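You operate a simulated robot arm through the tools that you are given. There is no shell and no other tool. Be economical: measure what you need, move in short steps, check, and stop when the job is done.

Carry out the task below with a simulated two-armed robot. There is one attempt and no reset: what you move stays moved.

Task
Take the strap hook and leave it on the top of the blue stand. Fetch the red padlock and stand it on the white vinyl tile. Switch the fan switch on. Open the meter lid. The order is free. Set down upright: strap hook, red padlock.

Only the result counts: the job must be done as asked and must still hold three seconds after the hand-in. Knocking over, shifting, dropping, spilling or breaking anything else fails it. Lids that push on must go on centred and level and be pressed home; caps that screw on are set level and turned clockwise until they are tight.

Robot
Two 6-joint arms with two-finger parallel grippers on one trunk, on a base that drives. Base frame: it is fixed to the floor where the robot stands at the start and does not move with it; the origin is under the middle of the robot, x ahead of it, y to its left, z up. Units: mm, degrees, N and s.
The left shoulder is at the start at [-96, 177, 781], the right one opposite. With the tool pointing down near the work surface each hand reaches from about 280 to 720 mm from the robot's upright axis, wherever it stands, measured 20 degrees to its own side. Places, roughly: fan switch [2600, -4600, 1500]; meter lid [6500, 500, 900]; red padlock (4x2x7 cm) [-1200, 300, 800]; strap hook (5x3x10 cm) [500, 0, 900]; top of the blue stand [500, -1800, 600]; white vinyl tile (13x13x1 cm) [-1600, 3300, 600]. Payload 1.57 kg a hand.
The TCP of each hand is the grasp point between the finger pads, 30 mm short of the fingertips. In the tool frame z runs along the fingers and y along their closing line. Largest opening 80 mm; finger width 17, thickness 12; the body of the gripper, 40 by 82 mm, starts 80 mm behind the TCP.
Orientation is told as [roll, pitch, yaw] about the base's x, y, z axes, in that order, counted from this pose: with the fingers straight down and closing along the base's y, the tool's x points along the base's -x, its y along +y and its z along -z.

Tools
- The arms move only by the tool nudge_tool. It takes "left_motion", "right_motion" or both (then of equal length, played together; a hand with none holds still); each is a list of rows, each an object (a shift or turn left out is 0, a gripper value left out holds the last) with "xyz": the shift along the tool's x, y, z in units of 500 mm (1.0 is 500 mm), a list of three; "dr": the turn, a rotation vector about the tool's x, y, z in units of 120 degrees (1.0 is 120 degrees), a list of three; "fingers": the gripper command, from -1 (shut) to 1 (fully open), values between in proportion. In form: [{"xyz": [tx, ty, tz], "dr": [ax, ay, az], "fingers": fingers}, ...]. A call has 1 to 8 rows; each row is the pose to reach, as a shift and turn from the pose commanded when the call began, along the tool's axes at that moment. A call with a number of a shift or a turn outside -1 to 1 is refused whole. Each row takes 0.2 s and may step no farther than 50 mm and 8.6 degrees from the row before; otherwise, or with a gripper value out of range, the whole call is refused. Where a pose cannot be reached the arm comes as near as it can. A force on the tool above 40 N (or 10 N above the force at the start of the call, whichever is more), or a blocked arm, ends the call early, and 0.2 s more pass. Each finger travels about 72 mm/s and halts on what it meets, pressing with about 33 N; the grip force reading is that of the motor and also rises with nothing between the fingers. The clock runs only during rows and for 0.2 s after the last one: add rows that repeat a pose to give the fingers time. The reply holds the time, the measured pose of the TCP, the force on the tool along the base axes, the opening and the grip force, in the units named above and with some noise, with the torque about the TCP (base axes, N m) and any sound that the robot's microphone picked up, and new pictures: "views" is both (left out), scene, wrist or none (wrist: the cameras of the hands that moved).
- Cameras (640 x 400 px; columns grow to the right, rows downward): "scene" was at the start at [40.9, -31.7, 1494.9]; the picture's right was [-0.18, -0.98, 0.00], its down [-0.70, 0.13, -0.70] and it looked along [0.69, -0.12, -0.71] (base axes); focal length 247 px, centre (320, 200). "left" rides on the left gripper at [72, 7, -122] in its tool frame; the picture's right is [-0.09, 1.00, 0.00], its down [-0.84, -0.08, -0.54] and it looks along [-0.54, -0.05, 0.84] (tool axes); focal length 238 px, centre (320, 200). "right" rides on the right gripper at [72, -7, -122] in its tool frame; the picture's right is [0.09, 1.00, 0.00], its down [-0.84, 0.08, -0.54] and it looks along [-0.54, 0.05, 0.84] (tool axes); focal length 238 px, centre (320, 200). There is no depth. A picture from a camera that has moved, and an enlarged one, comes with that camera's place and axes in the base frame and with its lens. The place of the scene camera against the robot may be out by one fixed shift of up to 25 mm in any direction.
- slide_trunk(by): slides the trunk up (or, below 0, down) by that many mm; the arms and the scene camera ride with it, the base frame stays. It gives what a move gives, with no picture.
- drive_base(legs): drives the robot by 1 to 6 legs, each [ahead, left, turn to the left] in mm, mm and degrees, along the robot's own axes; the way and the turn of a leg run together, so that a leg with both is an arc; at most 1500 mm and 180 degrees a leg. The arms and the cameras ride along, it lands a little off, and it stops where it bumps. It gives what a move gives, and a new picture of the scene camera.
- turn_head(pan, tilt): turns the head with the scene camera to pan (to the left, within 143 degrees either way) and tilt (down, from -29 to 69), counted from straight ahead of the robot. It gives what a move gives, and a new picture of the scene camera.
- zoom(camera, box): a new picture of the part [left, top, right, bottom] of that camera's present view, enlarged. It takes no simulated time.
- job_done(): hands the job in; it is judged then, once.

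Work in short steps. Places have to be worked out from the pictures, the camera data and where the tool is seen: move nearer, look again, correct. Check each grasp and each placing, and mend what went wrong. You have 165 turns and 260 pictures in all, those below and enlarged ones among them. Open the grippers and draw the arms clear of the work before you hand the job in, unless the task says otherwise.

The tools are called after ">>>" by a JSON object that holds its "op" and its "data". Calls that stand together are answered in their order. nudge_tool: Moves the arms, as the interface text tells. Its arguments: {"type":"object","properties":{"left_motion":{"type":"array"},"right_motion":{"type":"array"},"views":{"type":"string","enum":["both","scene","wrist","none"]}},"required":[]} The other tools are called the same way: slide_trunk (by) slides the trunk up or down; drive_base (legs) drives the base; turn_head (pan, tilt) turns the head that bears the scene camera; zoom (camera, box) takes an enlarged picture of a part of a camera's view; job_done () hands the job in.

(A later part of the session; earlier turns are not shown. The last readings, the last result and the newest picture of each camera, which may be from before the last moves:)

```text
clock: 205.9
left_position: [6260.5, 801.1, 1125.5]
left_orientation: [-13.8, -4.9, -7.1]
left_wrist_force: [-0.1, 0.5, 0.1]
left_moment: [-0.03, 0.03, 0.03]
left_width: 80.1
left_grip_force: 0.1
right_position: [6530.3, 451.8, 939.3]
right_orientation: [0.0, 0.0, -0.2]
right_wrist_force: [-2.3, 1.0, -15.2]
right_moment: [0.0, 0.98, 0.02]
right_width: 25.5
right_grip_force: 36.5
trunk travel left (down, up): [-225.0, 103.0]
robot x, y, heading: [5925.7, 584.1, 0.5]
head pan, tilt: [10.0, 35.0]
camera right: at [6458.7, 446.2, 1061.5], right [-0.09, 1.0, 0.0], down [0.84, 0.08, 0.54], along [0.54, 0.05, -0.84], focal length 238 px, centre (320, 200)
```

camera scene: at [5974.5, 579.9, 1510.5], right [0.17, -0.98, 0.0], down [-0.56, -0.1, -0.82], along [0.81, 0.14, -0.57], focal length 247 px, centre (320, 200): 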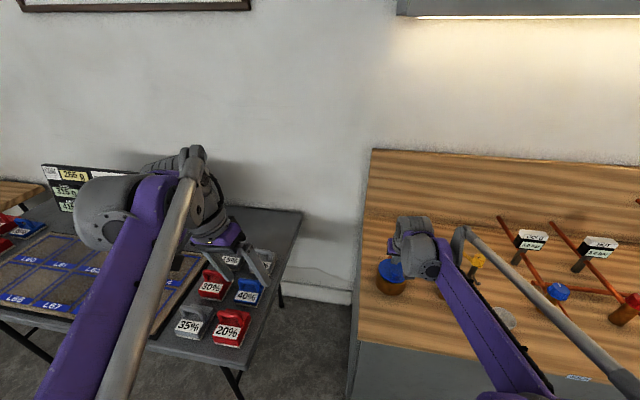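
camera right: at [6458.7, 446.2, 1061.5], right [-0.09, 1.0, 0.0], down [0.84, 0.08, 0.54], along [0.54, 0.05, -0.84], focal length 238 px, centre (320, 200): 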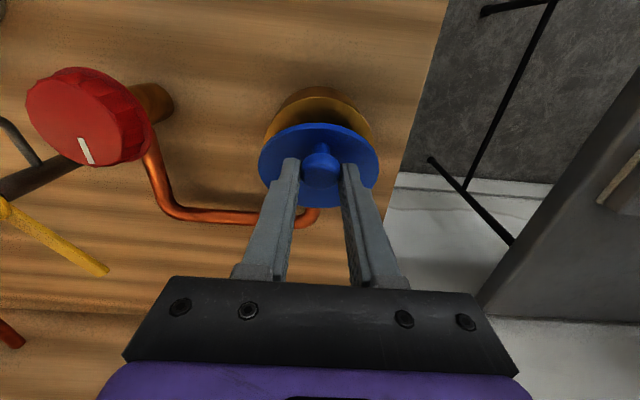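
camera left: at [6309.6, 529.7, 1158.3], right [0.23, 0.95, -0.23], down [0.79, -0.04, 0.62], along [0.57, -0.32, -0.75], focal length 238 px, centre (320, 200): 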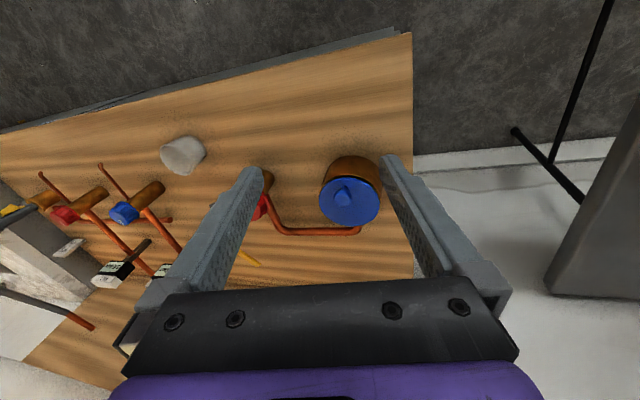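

Following well at ~30°. Continue to 65°.

>>> {"op": "nudge_tool", "data": {"right_motion": [{"xyz": [-0.009, 0, -0.0092]}, {"xyz": [-0.0188, 0, -0.0178]}, {"xyz": [-0.0294, 0, -0.0254]}, {"xyz": [-0.0404, 0, -0.0322]}, {"xyz": [-0.0522, 0, -0.038]}, {"xyz": [-0.0644, 0, -0.043]}, {"xyz": [-0.077, 0, -0.0468]}], "views": "wrist"}}

```text
clock: 207.5
left_position: [6257.6, 801.3, 1125.6]
left_orientation: [-13.6, -5.2, -7.0]
left_wrist_force: [-0.5, 0.1, -0.6]
left_moment: [0.0, 0.02, 0.02]
left_width: 79.9
left_grip_force: 0.0
right_position: [6559.0, 451.3, 961.5]
right_orientation: [0.0, -0.1, -0.1]
right_wrist_force: [-13.6, -1.3, 5.8]
right_moment: [-0.15, 1.09, 0.08]
right_width: 24.7
right_grip_force: 36.5
right hand out of reach, approached as far as the arm can: row 7
trunk travel left (down, up): [-225.0, 103.0]
robot x, y, heading: [5928.5, 580.6, -0.1]
head pan, tilt: [10.0, 35.0]
camera right: at [6488.2, 446.5, 1084.5], right [-0.09, 1.0, 0.0], down [0.84, 0.08, 0.54], along [0.54, 0.05, -0.84], focal length 238 px, centre (320, 200)
```

right: 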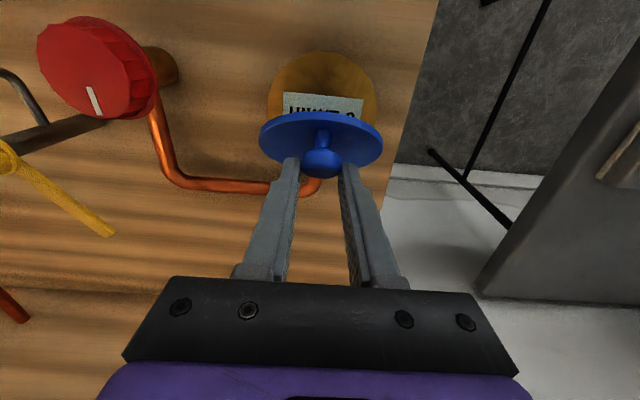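

Arm reach ends at ~58°. I drive the base forward 40 mm, which carries the knob further along the (nearly level) arc.

>>> {"op": "drive_base", "data": {"legs": [[40, 0, 0]]}}

>>> {"op": "zoom", "data": {"camera": "right", "box": [200, 30, 440, 290]}}

```text
clock: 208.4
left_position: [6298.2, 801.6, 1125.5]
left_orientation: [-13.8, -5.2, -7.1]
left_wrist_force: [0.4, 0.2, -0.1]
left_moment: [-0.04, -0.01, -0.01]
left_width: 79.9
left_grip_force: 0.2
right_position: [6600.6, 453.1, 960.2]
right_orientation: [0.0, -0.1, 0.0]
right_wrist_force: [-0.2, 1.1, -0.2]
right_moment: [0.0, 0.03, 0.05]
right_width: 0.0
right_grip_force: 21.2
trunk travel left (down, up): [-225.0, 103.0]
robot x, y, heading: [5968.5, 582.2, -0.0]
head pan, tilt: [10.0, 35.0]
camera scene: at [6013.9, 579.0, 1510.4], right [0.17, -0.98, 0.0], down [-0.56, -0.1, -0.82], along [0.81, 0.14, -0.57], focal length 247 px, centre (320, 200)
```

scene: 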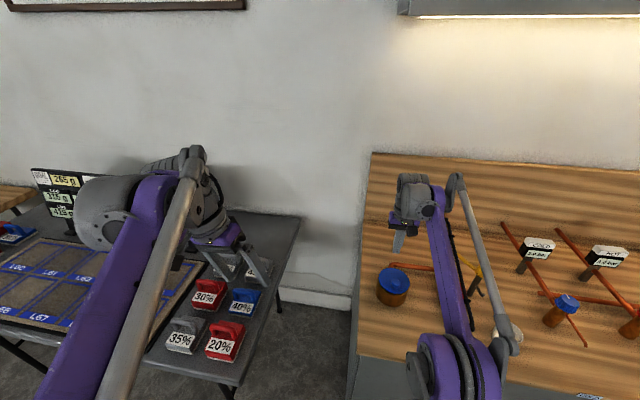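

```text
1.54 times, centred on (320, 160) of right
camera zoom: at [6529.1, 447.4, 1083.1], right [-0.09, 1.0, 0.0], down [0.84, 0.08, 0.54], along [0.54, 0.05, -0.84], focal length 367 px, centre (320, 262)
```

zoom: 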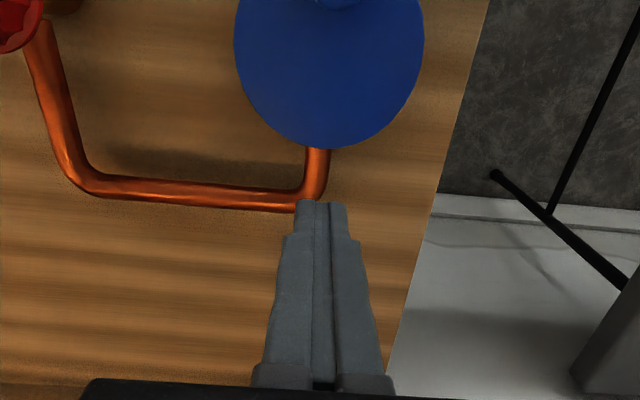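

Slipped and closed, but the base is now closer so the arm alone can reach. Regrip.

>>> {"op": "nudge_tool", "data": {"right_motion": [{"xyz": [0.05, 0, -0.03], "fingers": 0.3}, {"xyz": [0.12, 0, -0.03], "fingers": 0.3}, {"xyz": [0.174, 0, -0.02], "fingers": 0.3}, {"xyz": [0.174, 0, 0.05], "fingers": 0.3}, {"xyz": [0.174, 0, 0.05], "fingers": 0.3}], "views": "wrist"}}

```text
clock: 209.6
left_position: [6298.7, 801.9, 1126.1]
left_orientation: [-13.7, -5.1, -7.0]
left_wrist_force: [-0.4, 0.4, 0.4]
left_moment: [0.0, -0.02, 0.03]
left_width: 80.0
left_grip_force: 0.1
right_position: [6510.5, 453.7, 935.0]
right_orientation: [0.0, -0.2, 0.0]
right_wrist_force: [0.8, 0.3, -0.6]
right_moment: [-0.02, -0.02, 0.01]
right_width: 52.2
right_grip_force: 0.1
trunk travel left (down, up): [-225.0, 103.0]
robot x, y, heading: [5964.5, 579.8, -0.1]
head pan, tilt: [10.0, 35.0]
camera right: at [6439.8, 447.4, 1058.5], right [-0.09, 1.0, 0.0], down [0.84, 0.08, 0.54], along [0.54, 0.05, -0.84], focal length 238 px, centre (320, 200)
```

right: 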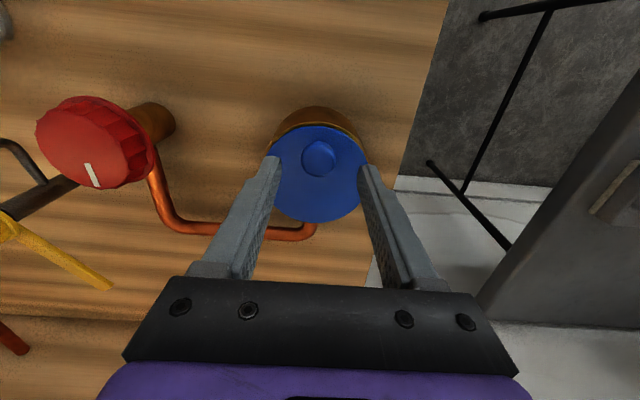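

>>> {"op": "nudge_tool", "data": {"right_motion": [{"xyz": [-0.006, -0.002, 0.04]}, {"xyz": [-0.006, -0.002, 0.064]}, {"xyz": [-0.006, -0.002, 0.064], "fingers": -1}, {"xyz": [-0.006, -0.002, 0.064], "fingers": -1}, {"xyz": [-0.006, -0.002, 0.064], "fingers": -1}, {"xyz": [-0.006, -0.002, 0.064], "fingers": -1}], "views": "none"}}

>>> {"op": "nudge_tool", "data": {"right_motion": [{"xyz": [-0.001, 0, -0.005]}, {"xyz": [-0.003, 0, -0.0128]}, {"xyz": [-0.0072, 0, -0.0252]}, {"xyz": [-0.0122, 0, -0.0374]}, {"xyz": [-0.0186, 0, -0.0488]}, {"xyz": [-0.0258, 0, -0.0598]}, {"xyz": [-0.0338, 0, -0.0702]}], "views": "none"}}

```text
clock: 211.0
left_position: [6298.7, 802.4, 1125.6]
left_orientation: [-13.8, -5.1, -7.0]
left_wrist_force: [-1.1, 0.2, 0.0]
left_moment: [-0.03, 0.01, -0.01]
left_width: 79.7
left_grip_force: 0.1
right_position: [6516.1, 451.5, 903.3]
right_orientation: [0.0, -0.1, 0.0]
right_wrist_force: [-1.7, 3.5, -3.4]
right_moment: [0.05, 0.28, -0.05]
right_width: 24.8
right_grip_force: 36.4
trunk travel left (down, up): [-225.0, 103.0]
robot x, y, heading: [5967.8, 582.7, -0.2]
head pan, tilt: [10.0, 35.0]
```

```text
clock: 212.6
left_position: [6298.3, 802.1, 1125.4]
left_orientation: [-13.8, -5.1, -7.0]
left_wrist_force: [0.3, 0.0, -0.2]
left_moment: [0.01, 0.0, 0.0]
left_width: 80.0
left_grip_force: 0.0
right_position: [6535.4, 453.1, 937.8]
right_orientation: [-0.1, 0.0, 0.0]
right_wrist_force: [-4.1, 1.8, -13.4]
right_moment: [-0.16, 0.98, -0.02]
right_width: 25.0
right_grip_force: 36.1
trunk travel left (down, up): [-225.0, 103.0]
robot x, y, heading: [5965.9, 579.4, 0.1]
head pan, tilt: [10.0, 35.0]
```

Holding at ~30°. Continue to 60°.

>>> {"op": "nudge_tool", "data": {"right_motion": [{"xyz": [-0.009, 0, -0.0092]}, {"xyz": [-0.0188, 0, -0.0178]}, {"xyz": [-0.0294, 0, -0.0254]}, {"xyz": [-0.0404, 0, -0.0322]}, {"xyz": [-0.0522, 0, -0.038]}, {"xyz": [-0.0644, 0, -0.043]}], "views": "wrist"}}

```text
clock: 214.0
left_position: [6295.8, 801.7, 1126.3]
left_orientation: [-13.7, -5.1, -7.1]
left_wrist_force: [-0.3, 0.4, -0.6]
left_moment: [-0.01, -0.01, -0.01]
left_width: 80.1
left_grip_force: 0.0
right_position: [6564.6, 452.9, 960.3]
right_orientation: [0.1, 0.0, 0.0]
right_wrist_force: [-13.6, -0.9, 0.0]
right_moment: [-0.03, 1.24, 0.05]
right_width: 25.2
right_grip_force: 36.2
trunk travel left (down, up): [-225.0, 103.0]
robot x, y, heading: [5965.5, 577.0, -0.1]
head pan, tilt: [10.0, 35.0]
camera right: at [6493.0, 446.4, 1083.5], right [-0.09, 1.0, 0.0], down [0.84, 0.08, 0.54], along [0.54, 0.05, -0.84], focal length 238 px, centre (320, 200)
```

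right: 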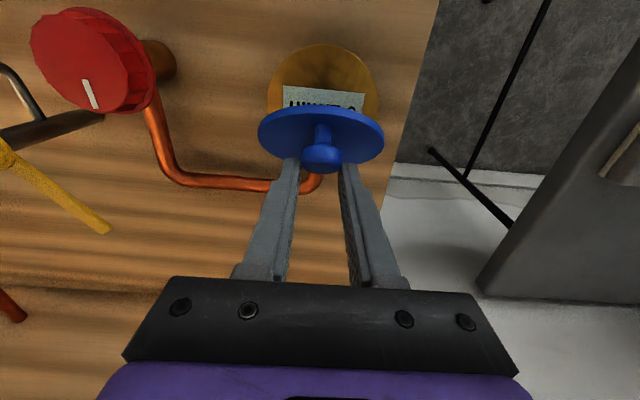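

The knob has drifted to the pad edge (the hinge is a bit further, ≈x 6595, radius ≈82). I release, come 30 mm closer with the base, and redo it with the corrected arc.

>>> {"op": "nudge_tool", "data": {"right_motion": [{"xyz": [0, 0, -0.06], "fingers": 0.3}, {"xyz": [0.02, 0, -0.08], "fingers": 0.3}, {"xyz": [0.1, 0, -0.06]}, {"xyz": [0.16, 0, -0.02]}], "views": "none"}}

>>> {"op": "drive_base", "data": {"legs": [[35, 0, 0]]}}

```text
clock: 215.0
left_position: [6296.9, 802.3, 1125.6]
left_orientation: [-13.8, -5.0, -7.0]
left_wrist_force: [-0.1, 0.2, 0.3]
left_moment: [0.01, -0.03, -0.02]
left_width: 80.2
left_grip_force: 0.1
right_position: [6485.5, 454.0, 968.6]
right_orientation: [-0.1, 0.0, -0.1]
right_wrist_force: [-0.3, -0.3, 0.9]
right_moment: [0.0, -0.06, -0.04]
right_width: 52.1
right_grip_force: 0.0
trunk travel left (down, up): [-225.0, 103.0]
robot x, y, heading: [5968.0, 581.0, -0.4]
head pan, tilt: [10.0, 35.0]
```

```text
clock: 215.8
left_position: [6333.1, 802.1, 1125.7]
left_orientation: [-13.7, -5.1, -7.0]
left_wrist_force: [0.4, 0.5, 0.1]
left_moment: [-0.01, 0.01, -0.01]
left_width: 80.2
left_grip_force: 0.1
right_position: [6520.7, 452.4, 968.0]
right_orientation: [0.0, 0.0, 0.0]
right_wrist_force: [-0.5, 0.3, -0.3]
right_moment: [-0.01, 0.01, 0.03]
right_width: 52.1
right_grip_force: 0.1
trunk travel left (down, up): [-225.0, 103.0]
robot x, y, heading: [6000.9, 582.3, 0.1]
head pan, tilt: [10.0, 35.0]
camera scene: at [6049.5, 579.0, 1510.5], right [0.17, -0.98, 0.0], down [-0.56, -0.1, -0.82], along [0.81, 0.14, -0.57], focal length 247 px, centre (320, 200)
```

scene: 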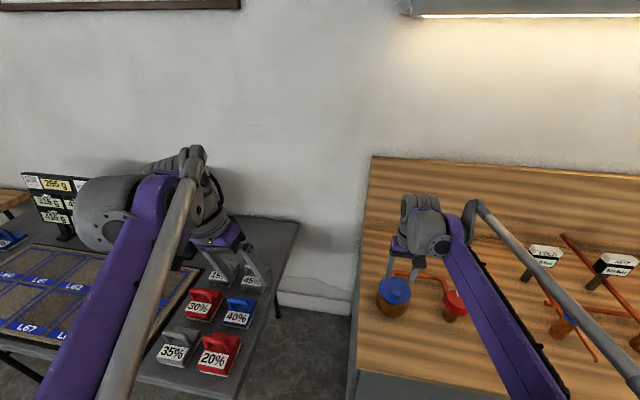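

Descend, grip, and swing the corrected arc to ~30°, then check.

>>> {"op": "nudge_tool", "data": {"right_motion": [{"xyz": [0.012, 0, 0.07]}, {"xyz": [0.012, 0, 0.13]}, {"xyz": [0.012, 0, 0.13], "fingers": -1}, {"xyz": [0.012, 0, 0.13], "fingers": -1}, {"xyz": [0.012, 0, 0.13], "fingers": -1}, {"xyz": [0.012, 0, 0.13], "fingers": -1}], "views": "wrist"}}

>>> {"op": "nudge_tool", "data": {"right_motion": [{"xyz": [-0.0032, 0, -0.0142]}, {"xyz": [-0.0076, 0, -0.0282]}, {"xyz": [-0.0134, 0, -0.0416]}, {"xyz": [-0.0202, 0, -0.0544]}, {"xyz": [-0.028, 0, -0.0666]}, {"xyz": [-0.037, 0, -0.0782]}], "views": "wrist"}}

```text
clock: 217.2
left_position: [6334.5, 800.6, 1125.7]
left_orientation: [-13.6, -5.1, -7.1]
left_wrist_force: [0.4, 0.0, -0.1]
left_moment: [0.01, 0.02, 0.01]
left_width: 79.9
left_grip_force: 0.0
right_position: [6515.7, 451.3, 903.9]
right_orientation: [0.1, 0.0, -0.1]
right_wrist_force: [3.9, -7.3, -3.4]
right_moment: [-0.11, 0.06, 0.03]
right_width: 25.1
right_grip_force: 36.5
trunk travel left (down, up): [-225.0, 103.0]
robot x, y, heading: [6003.3, 580.4, 0.1]
head pan, tilt: [10.0, 35.0]
camera right: at [6443.8, 446.3, 1026.0], right [-0.09, 1.0, 0.0], down [0.84, 0.08, 0.54], along [0.54, 0.05, -0.84], focal length 238 px, centre (320, 200)
```

right: 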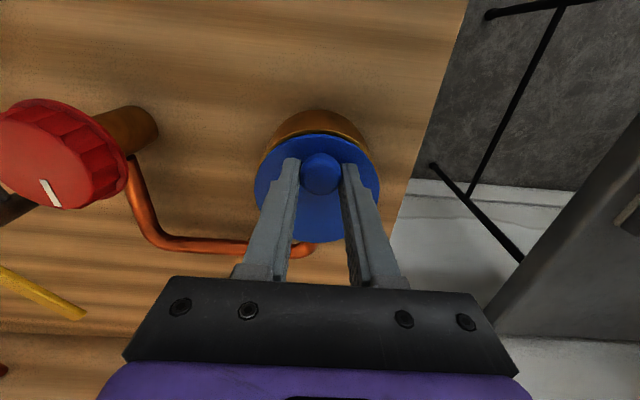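

```text
clock: 218.6
left_position: [6334.7, 800.7, 1125.7]
left_orientation: [-13.6, -4.9, -7.1]
left_wrist_force: [-0.3, 0.5, -0.9]
left_moment: [-0.02, -0.01, -0.01]
left_width: 80.1
left_grip_force: 0.1
right_position: [6534.0, 452.2, 942.2]
right_orientation: [0.0, 0.0, -0.1]
right_wrist_force: [-2.6, -9.7, -13.3]
right_moment: [-0.19, 1.01, 0.05]
right_width: 25.1
right_grip_force: 36.9
trunk travel left (down, up): [-225.0, 103.0]
robot x, y, heading: [6004.8, 581.2, -0.2]
head pan, tilt: [10.0, 35.0]
camera right: at [6463.2, 446.2, 1065.1], right [-0.09, 1.0, 0.0], down [0.84, 0.08, 0.54], along [0.54, 0.05, -0.84], focal length 238 px, centre (320, 200)
```

right: 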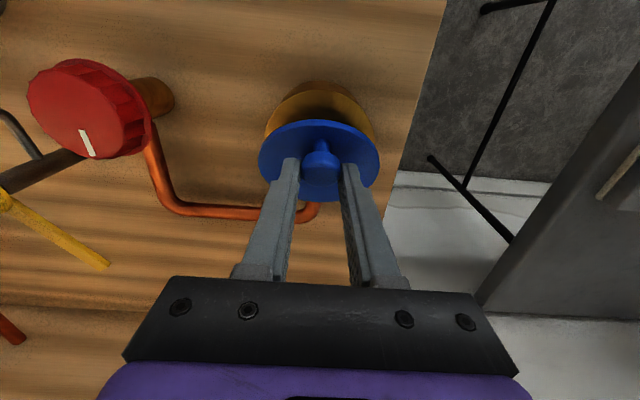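

>>> {"op": "zoom", "data": {"camera": "right", "box": [240, 100, 400, 220]}}

```text
3.33 times, centred on (320, 160) of right
camera zoom: at [6463.2, 446.2, 1065.1], right [-0.09, 1.0, 0.0], down [0.84, 0.08, 0.54], along [0.54, 0.05, -0.84], focal length 794 px, centre (320, 333)
```

zoom: 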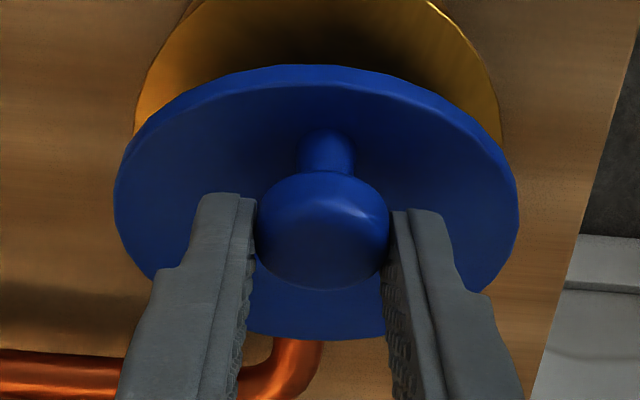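

Good hold at ≈24° (radius nearer 95, hinge ≈[6609, 863]). Continue on that arc 25° more.

>>> {"op": "nudge_tool", "data": {"right_motion": [{"xyz": [-0.01, 0, -0.0134]}, {"xyz": [-0.021, 0, -0.0258]}, {"xyz": [-0.033, 0, -0.0372]}, {"xyz": [-0.046, 0, -0.0476]}, {"xyz": [-0.0598, 0, -0.0566]}], "views": "none"}}

>>> {"op": "zoom", "data": {"camera": "right", "box": [240, 80, 400, 200]}}

```text
clock: 219.8
left_position: [6333.9, 800.6, 1125.5]
left_orientation: [-13.6, -5.0, -7.1]
left_wrist_force: [1.0, -0.8, 0.4]
left_moment: [0.0, -0.01, -0.02]
left_width: 79.9
left_grip_force: 0.0
right_position: [6563.9, 452.8, 971.5]
right_orientation: [0.1, 0.1, -0.1]
right_wrist_force: [-4.0, -11.0, -17.7]
right_moment: [-0.41, 0.9, 0.17]
right_width: 25.3
right_grip_force: 37.1
trunk travel left (down, up): [-225.0, 103.0]
robot x, y, heading: [6000.5, 576.6, 0.3]
head pan, tilt: [10.0, 35.0]
```

```text
3.33 times, centred on (320, 140) of right
camera zoom: at [6492.7, 446.2, 1093.3], right [-0.09, 1.0, 0.0], down [0.84, 0.08, 0.54], along [0.54, 0.05, -0.84], focal length 794 px, centre (320, 400)
```

zoom: 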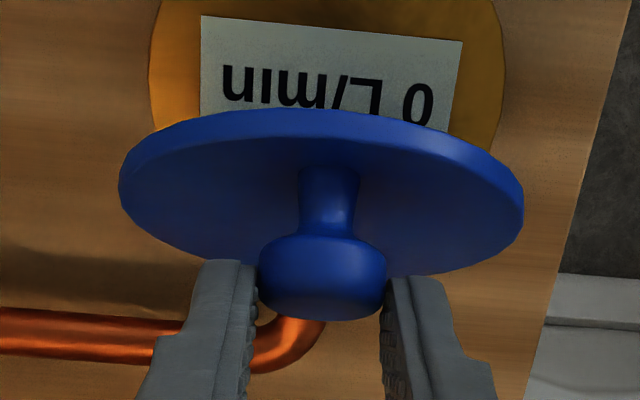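

≈48° open and still held, head a little low in the pads. Continue with slightly less height.

>>> {"op": "nudge_tool", "data": {"right_motion": [{"xyz": [-0.012, 0, -0.004]}, {"xyz": [-0.026, 0, -0.009]}, {"xyz": [-0.041, 0, -0.0148]}, {"xyz": [-0.0568, 0, -0.0194]}, {"xyz": [-0.0728, 0, -0.0228]}], "views": "none"}}

>>> {"op": "zoom", "data": {"camera": "right", "box": [240, 80, 400, 200]}}

```text
clock: 221.0
left_position: [6333.5, 798.7, 1126.3]
left_orientation: [-13.6, -5.0, -7.1]
left_wrist_force: [0.3, -0.4, -0.8]
left_moment: [0.03, -0.01, 0.0]
left_width: 80.0
left_grip_force: 0.1
right_position: [6600.4, 452.8, 981.4]
right_orientation: [0.1, 0.1, 0.0]
right_wrist_force: [-11.9, -11.5, -25.5]
right_moment: [-0.32, 1.08, 0.24]
right_width: 25.2
right_grip_force: 37.1
trunk travel left (down, up): [-225.0, 103.0]
robot x, y, heading: [6002.8, 584.8, -0.1]
head pan, tilt: [10.0, 35.0]
```

```text
3.33 times, centred on (320, 140) of right
camera zoom: at [6528.9, 446.2, 1104.5], right [-0.09, 1.0, 0.0], down [0.84, 0.08, 0.54], along [0.54, 0.05, -0.84], focal length 794 px, centre (320, 400)
```

zoom: 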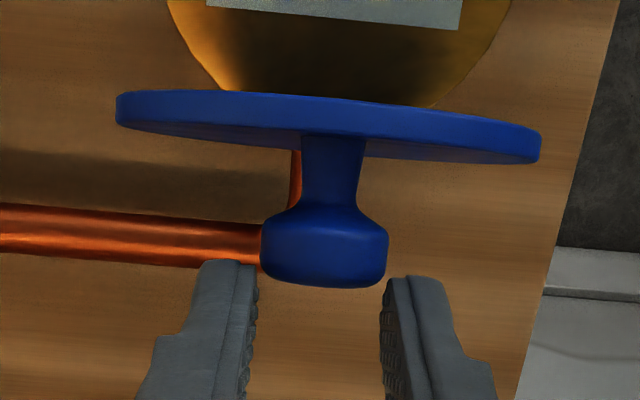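

Lid ≈70° and the head is at the tips' end. I lower a little while continuing forward.

>>> {"op": "nudge_tool", "data": {"right_motion": [{"xyz": [-0.004, 0, 0.006]}, {"xyz": [-0.012, 0, 0.011]}, {"xyz": [-0.024, 0, 0.013]}, {"xyz": [-0.04, 0, 0.014]}, {"xyz": [-0.056, 0, 0.016]}], "views": "none"}}

>>> {"op": "zoom", "data": {"camera": "right", "box": [220, 60, 420, 210]}}

```text
clock: 222.2
left_position: [6333.1, 799.9, 1125.6]
left_orientation: [-13.6, -5.1, -7.0]
left_wrist_force: [0.1, 1.4, -0.3]
left_moment: [-0.03, -0.01, 0.05]
left_width: 80.2
left_grip_force: 0.1
right_position: [6627.5, 452.7, 974.3]
right_orientation: [0.1, 0.0, -0.1]
right_wrist_force: [-13.6, -14.3, -8.6]
right_moment: [-0.36, 1.14, 0.13]
right_width: 25.2
right_grip_force: 36.4
trunk travel left (down, up): [-225.0, 103.0]
robot x, y, heading: [6002.0, 579.8, -0.1]
head pan, tilt: [10.0, 35.0]
```

```text
2.67 times, centred on (320, 135) of right
camera zoom: at [6555.7, 446.3, 1096.8], right [-0.09, 1.0, 0.0], down [0.84, 0.08, 0.54], along [0.54, 0.05, -0.84], focal length 636 px, centre (320, 373)
```

zoom: 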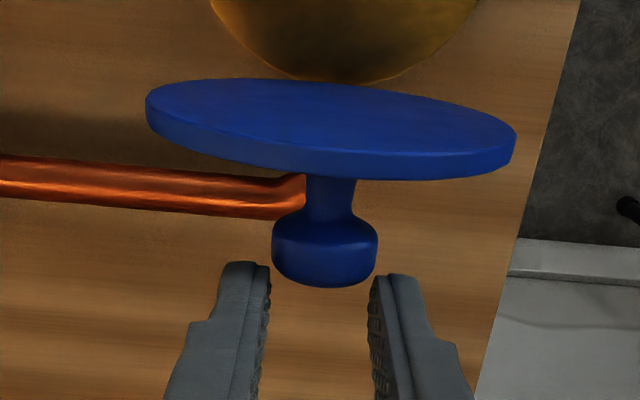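

Underside now visible: ≈82°. Continue forward and down past vertical.

>>> {"op": "nudge_tool", "data": {"right_motion": [{"xyz": [-0.012, 0, 0.005]}, {"xyz": [-0.026, 0, 0.01]}, {"xyz": [-0.04, 0, 0.015]}, {"xyz": [-0.054, 0, 0.022]}, {"xyz": [-0.068, 0, 0.029]}], "views": "none"}}

>>> {"op": "zoom", "data": {"camera": "right", "box": [220, 60, 420, 210]}}

```text
clock: 223.4
left_position: [6332.4, 799.5, 1126.1]
left_orientation: [-13.6, -5.1, -7.1]
left_wrist_force: [-1.7, -0.2, -0.8]
left_moment: [0.02, 0.0, 0.01]
left_width: 80.2
left_grip_force: 0.1
right_position: [6639.2, 452.7, 953.2]
right_orientation: [-0.1, -0.2, -0.1]
right_wrist_force: [13.3, -17.6, 26.6]
right_moment: [-0.28, 0.26, 0.24]
right_width: 25.2
right_grip_force: 36.6
right hand out of reach, approached as far as the arm can: row 1, 2, 3, 4, 5
trunk travel left (down, up): [-225.0, 103.0]
robot x, y, heading: [6000.1, 579.0, -0.3]
head pan, tilt: [10.0, 35.0]
```

```text
2.67 times, centred on (320, 135) of right
camera zoom: at [6568.4, 446.4, 1075.3], right [-0.09, 1.0, 0.0], down [0.83, 0.08, 0.55], along [0.54, 0.05, -0.84], focal length 636 px, centre (320, 373)
```

zoom: 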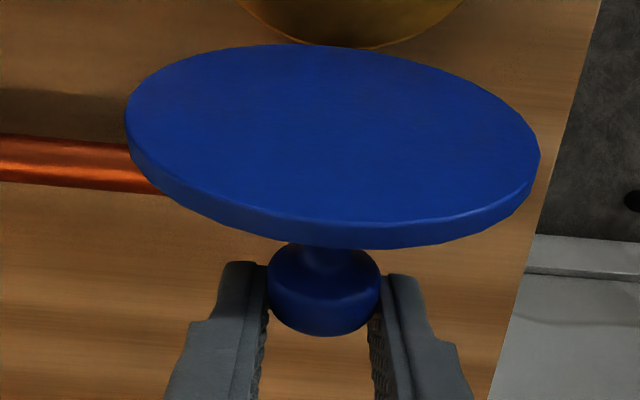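

Lid ≈100°, past vertical. Release and rise straight up.

>>> {"op": "nudge_tool", "data": {"right_motion": [{"fingers": 0.0}, {"fingers": 0.4}, {"xyz": [0, 0, -0.04], "fingers": 0.4}, {"xyz": [0.02, 0, -0.12], "fingers": 0.4}, {"xyz": [0.06, 0, -0.18]}, {"xyz": [0.12, 0, -0.2]}], "views": "both"}}

```text
clock: 224.8
left_position: [6332.4, 801.1, 1125.9]
left_orientation: [-13.7, -5.1, -7.0]
left_wrist_force: [-1.7, -0.1, 0.5]
left_moment: [-0.03, 0.05, -0.02]
left_width: 79.8
left_grip_force: 0.1
right_position: [6579.2, 452.5, 1055.2]
right_orientation: [0.0, -0.1, 0.0]
right_wrist_force: [-0.3, 0.0, 0.2]
right_moment: [-0.01, -0.01, -0.02]
right_width: 56.1
right_grip_force: 0.0
right hand out of reach, approached as far as the arm can: row 3, 4, 5
trunk travel left (down, up): [-225.0, 103.0]
robot x, y, heading: [6000.4, 577.6, 0.1]
head pan, tilt: [10.0, 35.0]
camera scene: at [6048.3, 579.1, 1510.5], right [0.17, -0.98, 0.0], down [-0.56, -0.1, -0.82], along [0.81, 0.14, -0.57], focal length 247 px, centre (320, 200)
camera right: at [6508.0, 446.4, 1178.1], right [-0.09, 1.0, 0.0], down [0.84, 0.08, 0.54], along [0.54, 0.05, -0.84], focal length 238 px, centre (320, 200)
```

scene: 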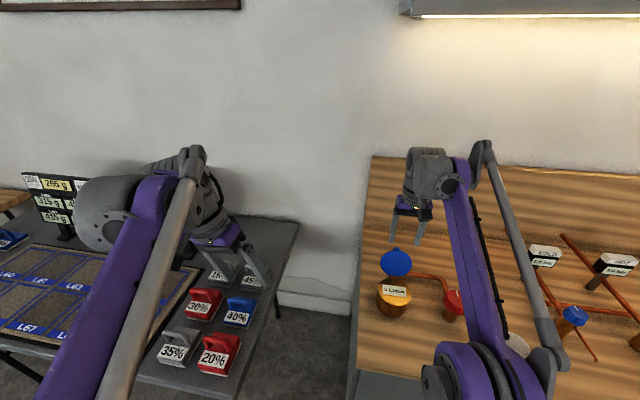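
right: 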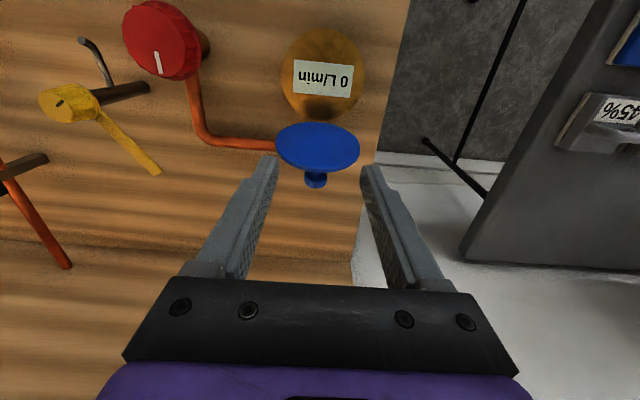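

The lid stays open at ≈105°. Now retract the right arm and head for the padlock.

>>> {"op": "nudge_tool", "data": {"right_motion": [{"xyz": [0.09, 0, -0.02]}, {"xyz": [0.18, 0, -0.04]}, {"xyz": [0.27, 0, -0.06]}, {"xyz": [0.36, 0, -0.06]}, {"xyz": [0.44, 0, -0.06]}], "views": "none"}}

>>> {"op": "drive_base", "data": {"legs": [[-450, 0, 0], [0, 950, 0]]}}

>>> {"op": "turn_head", "data": {"pan": -20, "tilt": 25}}

```text
clock: 226.0
left_position: [6332.3, 801.4, 1125.3]
left_orientation: [-13.7, -5.1, -7.0]
left_wrist_force: [-0.2, 0.4, 1.1]
left_moment: [-0.01, 0.02, -0.01]
left_width: 80.1
left_grip_force: 0.0
right_position: [6360.4, 451.8, 1083.9]
right_orientation: [-0.1, -0.1, 0.0]
right_wrist_force: [0.4, 0.6, -0.5]
right_moment: [0.0, 0.0, -0.02]
right_width: 56.1
right_grip_force: 0.0
trunk travel left (down, up): [-225.0, 103.0]
robot x, y, heading: [6002.3, 581.0, -0.2]
head pan, tilt: [10.0, 35.0]
```

```text
clock: 236.9
left_position: [5879.0, 1736.2, 1125.5]
left_orientation: [-13.7, -5.1, -6.6]
left_wrist_force: [0.3, 0.0, -0.4]
left_moment: [-0.01, -0.02, -0.02]
left_width: 80.1
left_grip_force: 0.0
right_position: [5910.5, 1387.4, 1084.8]
right_orientation: [0.0, -0.1, 0.5]
right_wrist_force: [0.1, 0.3, -0.1]
right_moment: [-0.03, 0.0, 0.0]
right_width: 56.2
right_grip_force: 0.2
trunk travel left (down, up): [-225.0, 103.0]
robot x, y, heading: [5550.2, 1516.4, 0.3]
head pan, tilt: [10.0, 35.0]
camera scene: at [5596.0, 1512.6, 1510.5], right [0.18, -0.98, 0.0], down [-0.56, -0.1, -0.82], along [0.81, 0.15, -0.57], focal length 247 px, centre (320, 200)
```

scene: 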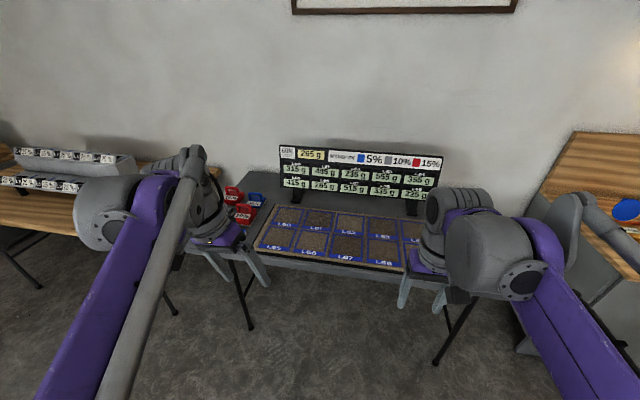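

```text
clock: 237.8
left_position: [5878.4, 1737.1, 1125.6]
left_orientation: [-13.6, -5.1, -6.5]
left_wrist_force: [0.2, 0.2, -0.3]
left_moment: [-0.01, -0.02, 0.02]
left_width: 80.0
left_grip_force: 0.0
right_position: [5910.7, 1387.0, 1084.2]
right_orientation: [0.0, 0.0, 0.4]
right_wrist_force: [-0.4, 0.2, 0.8]
right_moment: [-0.03, 0.03, 0.02]
right_width: 56.1
right_grip_force: 0.2
trunk travel left (down, up): [-225.0, 103.0]
robot x, y, heading: [5545.0, 1514.0, 0.3]
head pan, tilt: [-20.0, 25.0]
camera scene: at [5596.2, 1465.8, 1526.2], right [-0.33, -0.94, 0.0], down [-0.4, 0.14, -0.91], along [0.85, -0.3, -0.42], focal length 247 px, centre (320, 200)
```

scene: 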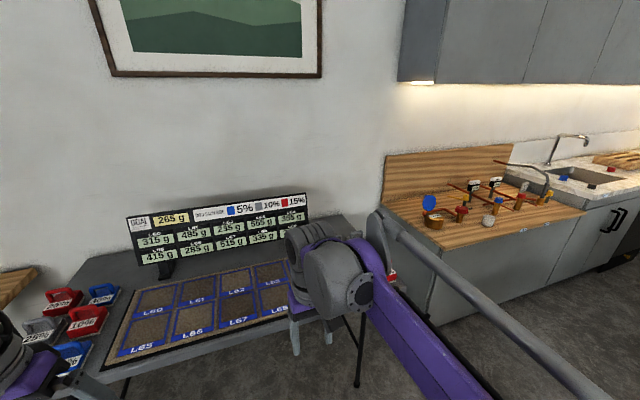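

Lid open confirmed. Drive back in reverse along y≈1480.

>>> {"op": "drive_base", "data": {"legs": [[-1450, 0, 0], [-1450, -30, 0]]}}

>>> {"op": "turn_head", "data": {"pan": 130, "tilt": 25}}

```text
clock: 251.8
left_position: [2984.4, 1673.0, 1126.6]
left_orientation: [-13.6, -5.1, -5.9]
left_wrist_force: [0.2, -0.2, -0.2]
left_moment: [-0.04, 0.01, -0.06]
left_width: 80.0
left_grip_force: 0.0
right_position: [3020.7, 1323.7, 1084.8]
right_orientation: [0.0, 0.0, 1.2]
right_wrist_force: [0.5, 0.1, -0.3]
right_moment: [-0.01, -0.02, -0.02]
right_width: 55.9
right_grip_force: 0.1
trunk travel left (down, up): [-225.0, 103.0]
robot x, y, heading: [2656.8, 1441.8, 1.4]
head pan, tilt: [-20.0, 25.0]
camera scene: at [2704.3, 1397.1, 1526.2], right [-0.32, -0.95, 0.0], down [-0.4, 0.14, -0.91], along [0.86, -0.29, -0.42], focal length 247 px, centre (320, 200)
```

scene: 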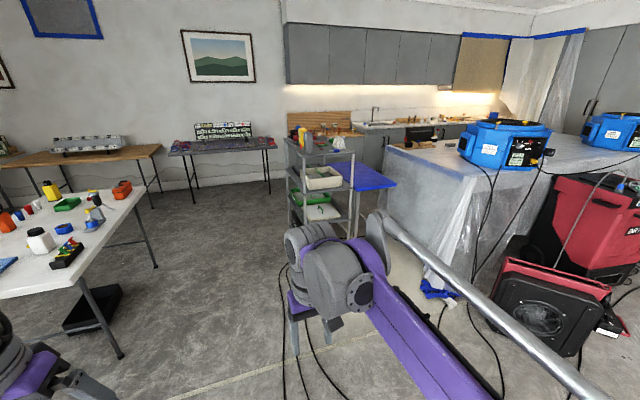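

```text
clock: 254.2
left_position: [2982.1, 1672.8, 1125.8]
left_orientation: [-13.6, -5.1, -5.9]
left_wrist_force: [-0.4, -0.2, 0.2]
left_moment: [0.03, 0.01, -0.03]
left_width: 80.0
left_grip_force: 0.0
right_position: [3019.3, 1323.2, 1084.4]
right_orientation: [0.0, 0.0, 1.2]
right_wrist_force: [0.3, 0.1, 0.4]
right_moment: [0.01, 0.03, -0.02]
right_width: 56.0
right_grip_force: 0.1
trunk travel left (down, up): [-225.0, 103.0]
robot x, y, heading: [2657.9, 1444.1, 1.0]
head pan, tilt: [130.0, 25.0]
camera scene: at [2556.5, 1496.0, 1526.2], right [0.75, 0.66, 0.0], down [0.28, -0.32, -0.91], along [-0.6, 0.68, -0.42], focal length 247 px, centre (320, 200)
```

scene: 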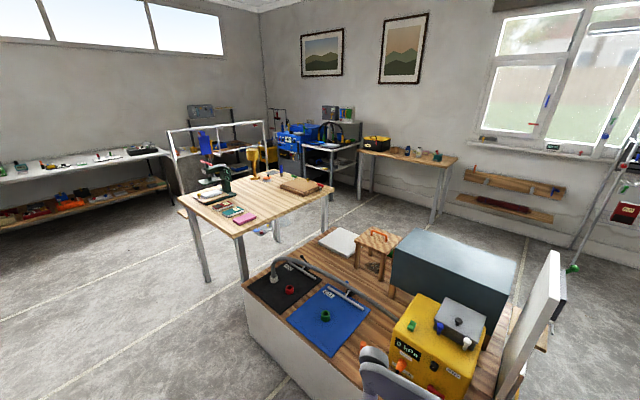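

Lane clear. Continue reversing 2700.

>>> {"op": "drive_base", "data": {"legs": [[-1400, 0, -1], [-1350, 0, 0]]}}

>>> {"op": "turn_head", "data": {"pan": 140, "tilt": 30}}

```text
clock: 267.5
left_position: [236.9, 1600.5, 1125.9]
left_orientation: [-13.7, -5.0, -5.4]
left_wrist_force: [1.2, 0.8, 0.4]
left_moment: [0.01, 0.03, 0.03]
left_width: 79.9
left_grip_force: 0.1
right_position: [276.9, 1251.4, 1083.5]
right_orientation: [0.1, 0.0, 1.7]
right_wrist_force: [-0.1, -0.7, -0.1]
right_moment: [0.0, 0.02, 0.01]
right_width: 56.1
right_grip_force: 0.0
trunk travel left (down, up): [-225.0, 103.0]
robot x, y, heading: [-92.2, 1369.9, 1.6]
head pan, tilt: [130.0, 25.0]
camera scene: at [-187.9, 1420.8, 1526.2], right [0.75, 0.67, 0.0], down [0.28, -0.32, -0.91], along [-0.6, 0.68, -0.42], focal length 247 px, centre (320, 200)
```

scene: 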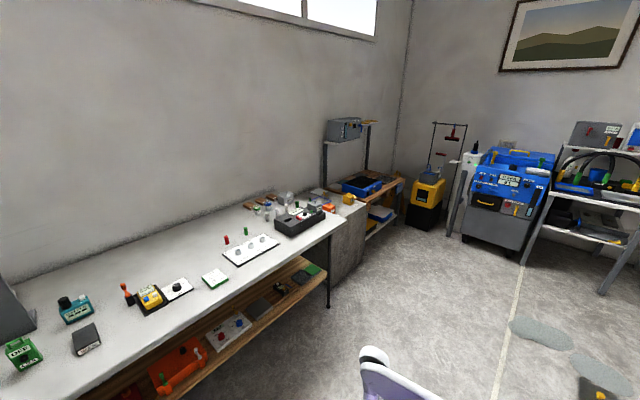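

```text
clock: 268.2
left_position: [237.1, 1600.4, 1125.3]
left_orientation: [-13.7, -5.1, -5.4]
left_wrist_force: [0.3, -0.5, -0.3]
left_moment: [0.01, 0.01, -0.01]
left_width: 79.7
left_grip_force: 0.1
right_position: [277.4, 1251.4, 1084.9]
right_orientation: [0.0, 0.0, 1.7]
right_wrist_force: [0.2, -1.1, -0.2]
right_moment: [0.0, 0.0, -0.02]
right_width: 56.1
right_grip_force: 0.1
trunk travel left (down, up): [-225.0, 103.0]
robot x, y, heading: [-90.3, 1367.6, 2.0]
head pan, tilt: [140.0, 30.0]
camera scene: at [-197.4, 1408.1, 1518.3], right [0.62, 0.78, 0.0], down [0.39, -0.31, -0.87], along [-0.68, 0.54, -0.5], focal length 247 px, centre (320, 200)
```

scene: 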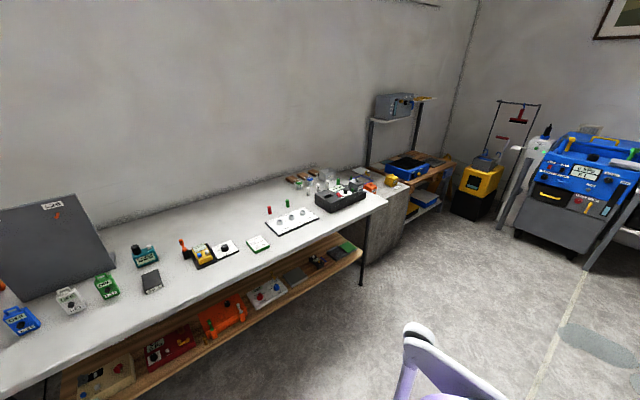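

Now turn around to face -x, then go to y≈150.

>>> {"op": "drive_base", "data": {"legs": [[0, 0, 178], [60, 1200, 0]]}}

>>> {"op": "turn_head", "data": {"pan": -10, "tilt": 35}}

```text
clock: 286.2
left_position: [-379.9, -52.8, 1125.7]
left_orientation: [-13.7, -5.2, 177.2]
left_wrist_force: [-0.2, 0.6, 0.3]
left_moment: [0.02, 0.03, -0.04]
left_width: 79.8
left_grip_force: 0.1
right_position: [-433.8, 294.4, 1084.5]
right_orientation: [0.0, 0.0, -175.8]
right_wrist_force: [-0.1, 0.2, -0.7]
right_moment: [0.02, -0.02, -0.02]
right_width: 56.3
right_grip_force: 0.1
trunk travel left (down, up): [-225.0, 103.0]
robot x, y, heading: [-66.0, 190.8, -175.9]
head pan, tilt: [140.0, 30.0]
camera scene: at [49.2, 122.9, 1518.3], right [-0.59, -0.81, 0.0], down [-0.41, 0.29, -0.87], along [0.7, -0.51, -0.5], focal length 247 px, centre (320, 200)
```

scene: 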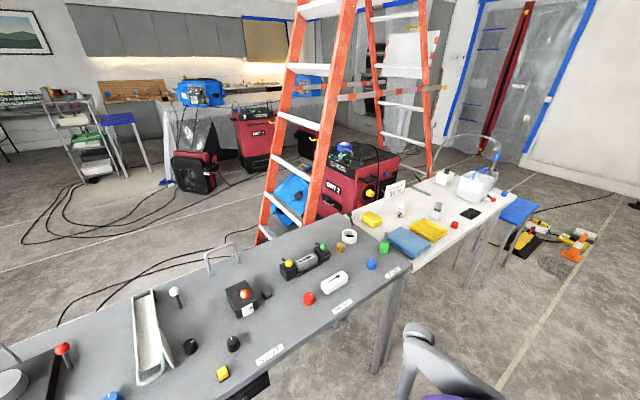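

```text
clock: 288.6
left_position: [-379.0, -54.0, 1125.9]
left_orientation: [-13.7, -5.1, 177.1]
left_wrist_force: [0.3, 0.6, -0.6]
left_moment: [0.0, -0.03, 0.02]
left_width: 79.8
left_grip_force: 0.2
right_position: [-435.2, 292.8, 1083.6]
right_orientation: [-0.1, 0.0, -175.9]
right_wrist_force: [-1.5, -0.1, 0.4]
right_moment: [-0.03, -0.01, 0.02]
right_width: 55.8
right_grip_force: 0.0
trunk travel left (down, up): [-225.0, 103.0]
robot x, y, heading: [-68.3, 189.5, -175.7]
head pan, tilt: [-10.0, 35.0]
camera scene: at [-111.7, 184.7, 1510.5], right [0.1, 0.99, 0.0], down [0.57, -0.06, -0.82], along [-0.81, 0.08, -0.57], focal length 247 px, centre (320, 200)
```

scene: 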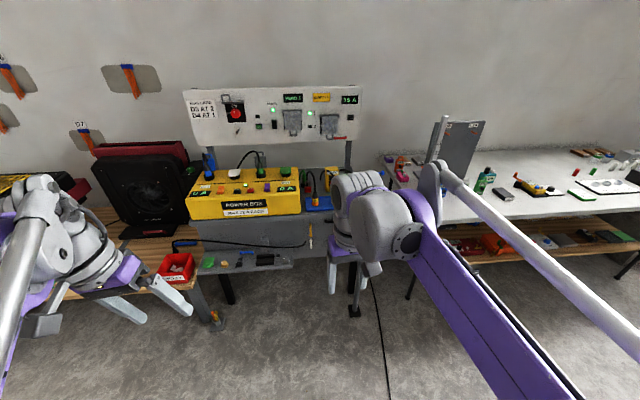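

>>> {"op": "zoom", "data": {"camera": "scene", "box": [180, 140, 420, 290]}}

```text
2.67 times, centred on (300, 215) of scene
camera zoom: at [-111.7, 184.7, 1510.5], right [0.1, 0.99, 0.0], down [0.57, -0.06, -0.82], along [-0.81, 0.08, -0.57], focal length 659 px, centre (373, 160)
```

zoom: 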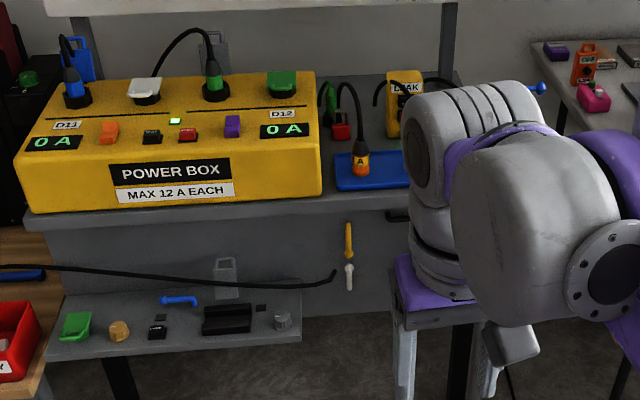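

A red item sits right of the power box. I move the right hand aside for a better view.

>>> {"op": "nudge_tool", "data": {"right_motion": [{"xyz": [0, -0.09, 0]}, {"xyz": [0.0, -0.18, 0]}, {"xyz": [0.0, -0.27, 0]}, {"xyz": [0.0, -0.36, 0]}, {"xyz": [0.0, -0.45, 0]}], "views": "scene"}}

>>> {"op": "zoom", "data": {"camera": "scene", "box": [280, 140, 400, 220]}}

```text
clock: 289.8
left_position: [-379.7, -54.0, 1125.6]
left_orientation: [-13.5, -5.1, 177.0]
left_wrist_force: [-0.1, -0.4, 0.3]
left_moment: [0.0, 0.04, 0.0]
left_width: 80.0
left_grip_force: 0.1
right_position: [-449.1, 519.8, 1083.9]
right_orientation: [0.1, 0.0, -175.8]
right_wrist_force: [-1.1, 0.1, -0.6]
right_moment: [-0.05, -0.01, 0.01]
right_width: 56.0
right_grip_force: 0.1
trunk travel left (down, up): [-225.0, 103.0]
robot x, y, heading: [-64.4, 192.9, -175.7]
head pan, tilt: [-10.0, 35.0]
camera scene: at [-112.3, 185.7, 1510.4], right [0.1, 0.99, 0.0], down [0.57, -0.06, -0.82], along [-0.81, 0.08, -0.57], focal length 247 px, centre (320, 200)
```

scene: 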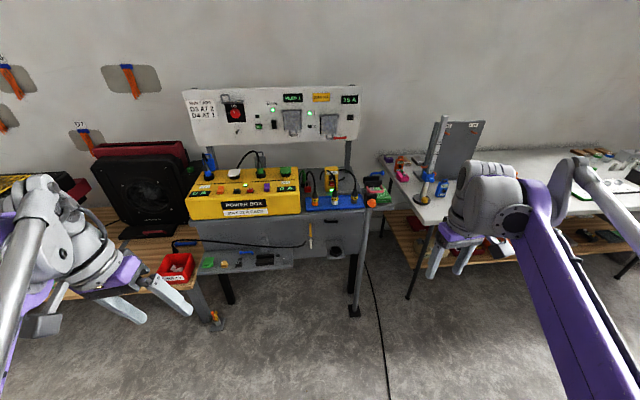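

```text
5.00 times, centred on (340, 180) of scene
camera zoom: at [-112.3, 185.7, 1510.4], right [0.1, 0.99, 0.0], down [0.57, -0.06, -0.82], along [-0.81, 0.08, -0.57], focal length 1235 px, centre (220, 300)
```

zoom: 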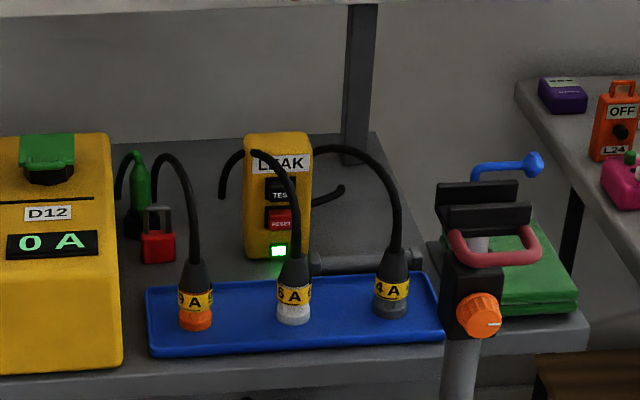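

Red padlock found near [-1185, 228], beside the power box. Drive closer: forward 480, left 90, squaring up.

>>> {"op": "drive_base", "data": {"legs": [[480, 90, -4.2]]}}

>>> {"op": "zoom", "data": {"camera": "scene", "box": [250, 130, 430, 250]}}

```text
clock: 292.7
left_position: [-878.9, -140.6, 1125.0]
left_orientation: [-13.7, -5.1, 173.2]
left_wrist_force: [0.7, 0.1, -0.2]
left_moment: [-0.03, -0.02, 0.0]
left_width: 80.1
left_grip_force: 0.1
right_position: [-908.8, 435.7, 1083.2]
right_orientation: [0.1, 0.0, -179.9]
right_wrist_force: [-0.2, 0.5, -0.5]
right_moment: [0.01, -0.03, -0.01]
right_width: 55.9
right_grip_force: 0.0
trunk travel left (down, up): [-225.0, 103.0]
robot x, y, heading: [-549.9, 81.9, -179.7]
head pan, tilt: [-10.0, 35.0]
camera scene: at [-594.0, 78.7, 1510.5], right [0.17, 0.99, 0.0], down [0.57, -0.1, -0.82], along [-0.81, 0.14, -0.57], focal length 247 px, centre (320, 200)
```

scene: 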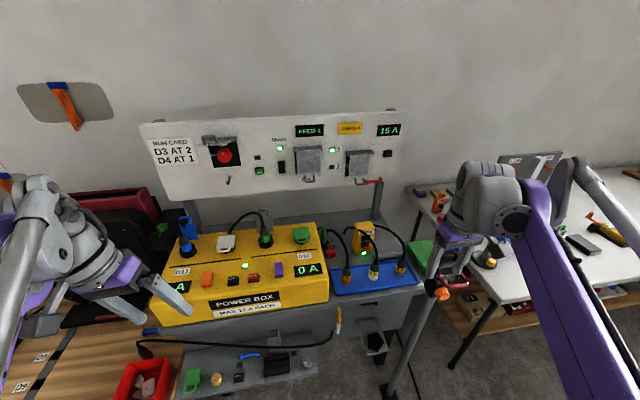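

```text
3.33 times, centred on (340, 190) of scene
camera zoom: at [-594.0, 78.7, 1510.5], right [0.17, 0.99, 0.0], down [0.57, -0.1, -0.82], along [-0.81, 0.14, -0.57], focal length 823 px, centre (253, 233)
```

zoom: 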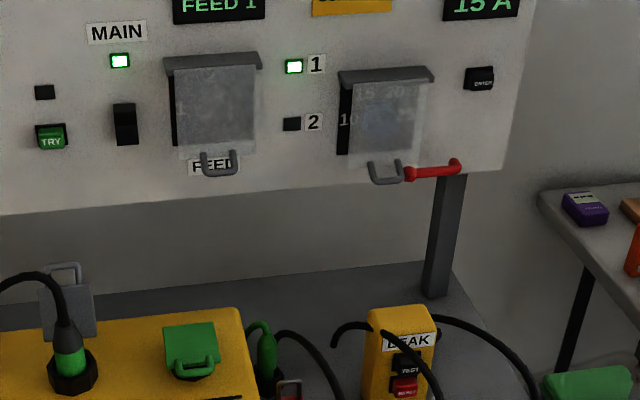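

Rays put it near [-1320, 245, 750], too far yet; drive 170 forward.

>>> {"op": "drive_base", "data": {"legs": [[170, 0, 0]]}}

>>> {"op": "nudge_tool", "data": {"right_motion": [{"xyz": [-0.02, 0.08, 0]}, {"xyz": [-0.06, 0.16, 0]}, {"xyz": [-0.1, 0.24, 0.02]}, {"xyz": [-0.14, 0.32, 0.05]}, {"xyz": [-0.18, 0.38, 0.1]}]}}

```text
clock: 294.1
left_position: [-1044.4, -141.8, 1125.7]
left_orientation: [-13.7, -5.0, 173.2]
left_wrist_force: [-0.3, 0.3, -0.4]
left_moment: [0.01, -0.01, 0.0]
left_width: 80.4
left_grip_force: 0.2
right_position: [-1075.1, 433.0, 1083.5]
right_orientation: [0.0, 0.0, -179.7]
right_wrist_force: [-0.5, -0.2, -0.4]
right_moment: [-0.01, -0.02, 0.02]
right_width: 56.1
right_grip_force: 0.1
trunk travel left (down, up): [-225.0, 103.0]
robot x, y, heading: [-711.0, 79.3, -179.6]
head pan, tilt: [-10.0, 35.0]
camera scene: at [-759.7, 77.8, 1510.4], right [0.17, 0.99, 0.0], down [0.57, -0.1, -0.82], along [-0.81, 0.14, -0.57], focal length 247 px, centre (320, 200)
```

scene: 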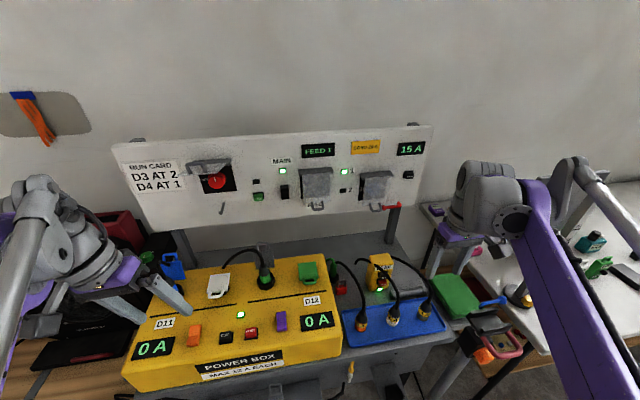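

```text
clock: 295.4
left_position: [-1044.6, -142.7, 1126.5]
left_orientation: [-13.6, -5.2, 173.3]
left_wrist_force: [-0.7, 0.5, 0.2]
left_moment: [-0.03, -0.04, 0.0]
left_width: 79.9
left_grip_force: 0.1
right_position: [-1165.2, 244.8, 1033.0]
right_orientation: [-0.1, 0.0, -179.7]
right_wrist_force: [-0.1, -0.7, 0.0]
right_moment: [0.02, 0.0, -0.04]
right_width: 55.8
right_grip_force: 0.0
trunk travel left (down, up): [-225.0, 103.0]
robot x, y, heading: [-714.2, 80.2, -179.8]
head pan, tilt: [-10.0, 35.0]
camera scene: at [-760.1, 77.5, 1510.4], right [0.17, 0.99, 0.0], down [0.57, -0.1, -0.82], along [-0.81, 0.14, -0.57], focal length 247 px, centre (320, 200)
camera right: at [-1092.6, 251.8, 1156.9], right [0.1, -1.0, 0.0], down [-0.84, -0.08, 0.54], along [-0.54, -0.05, -0.84], focal length 238 px, centre (320, 200)
```

scene: 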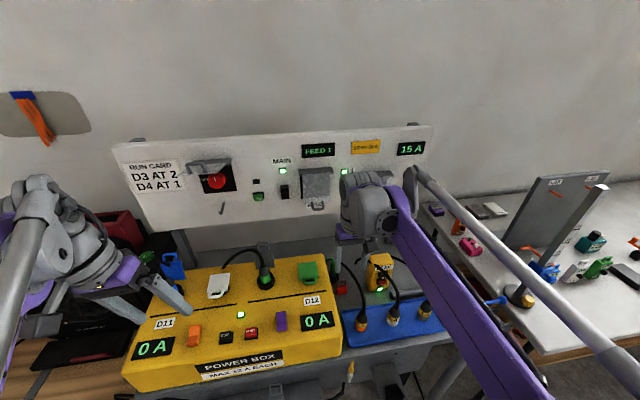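
right: 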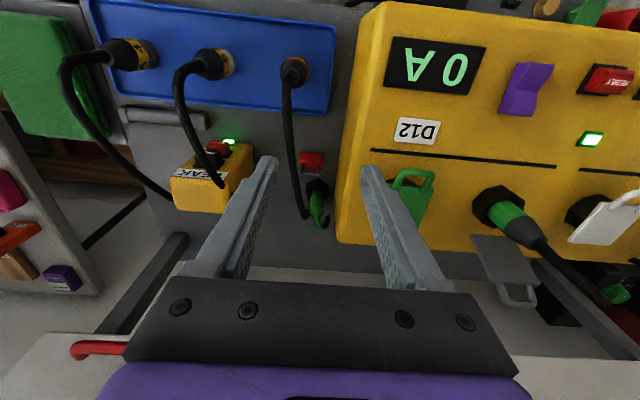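

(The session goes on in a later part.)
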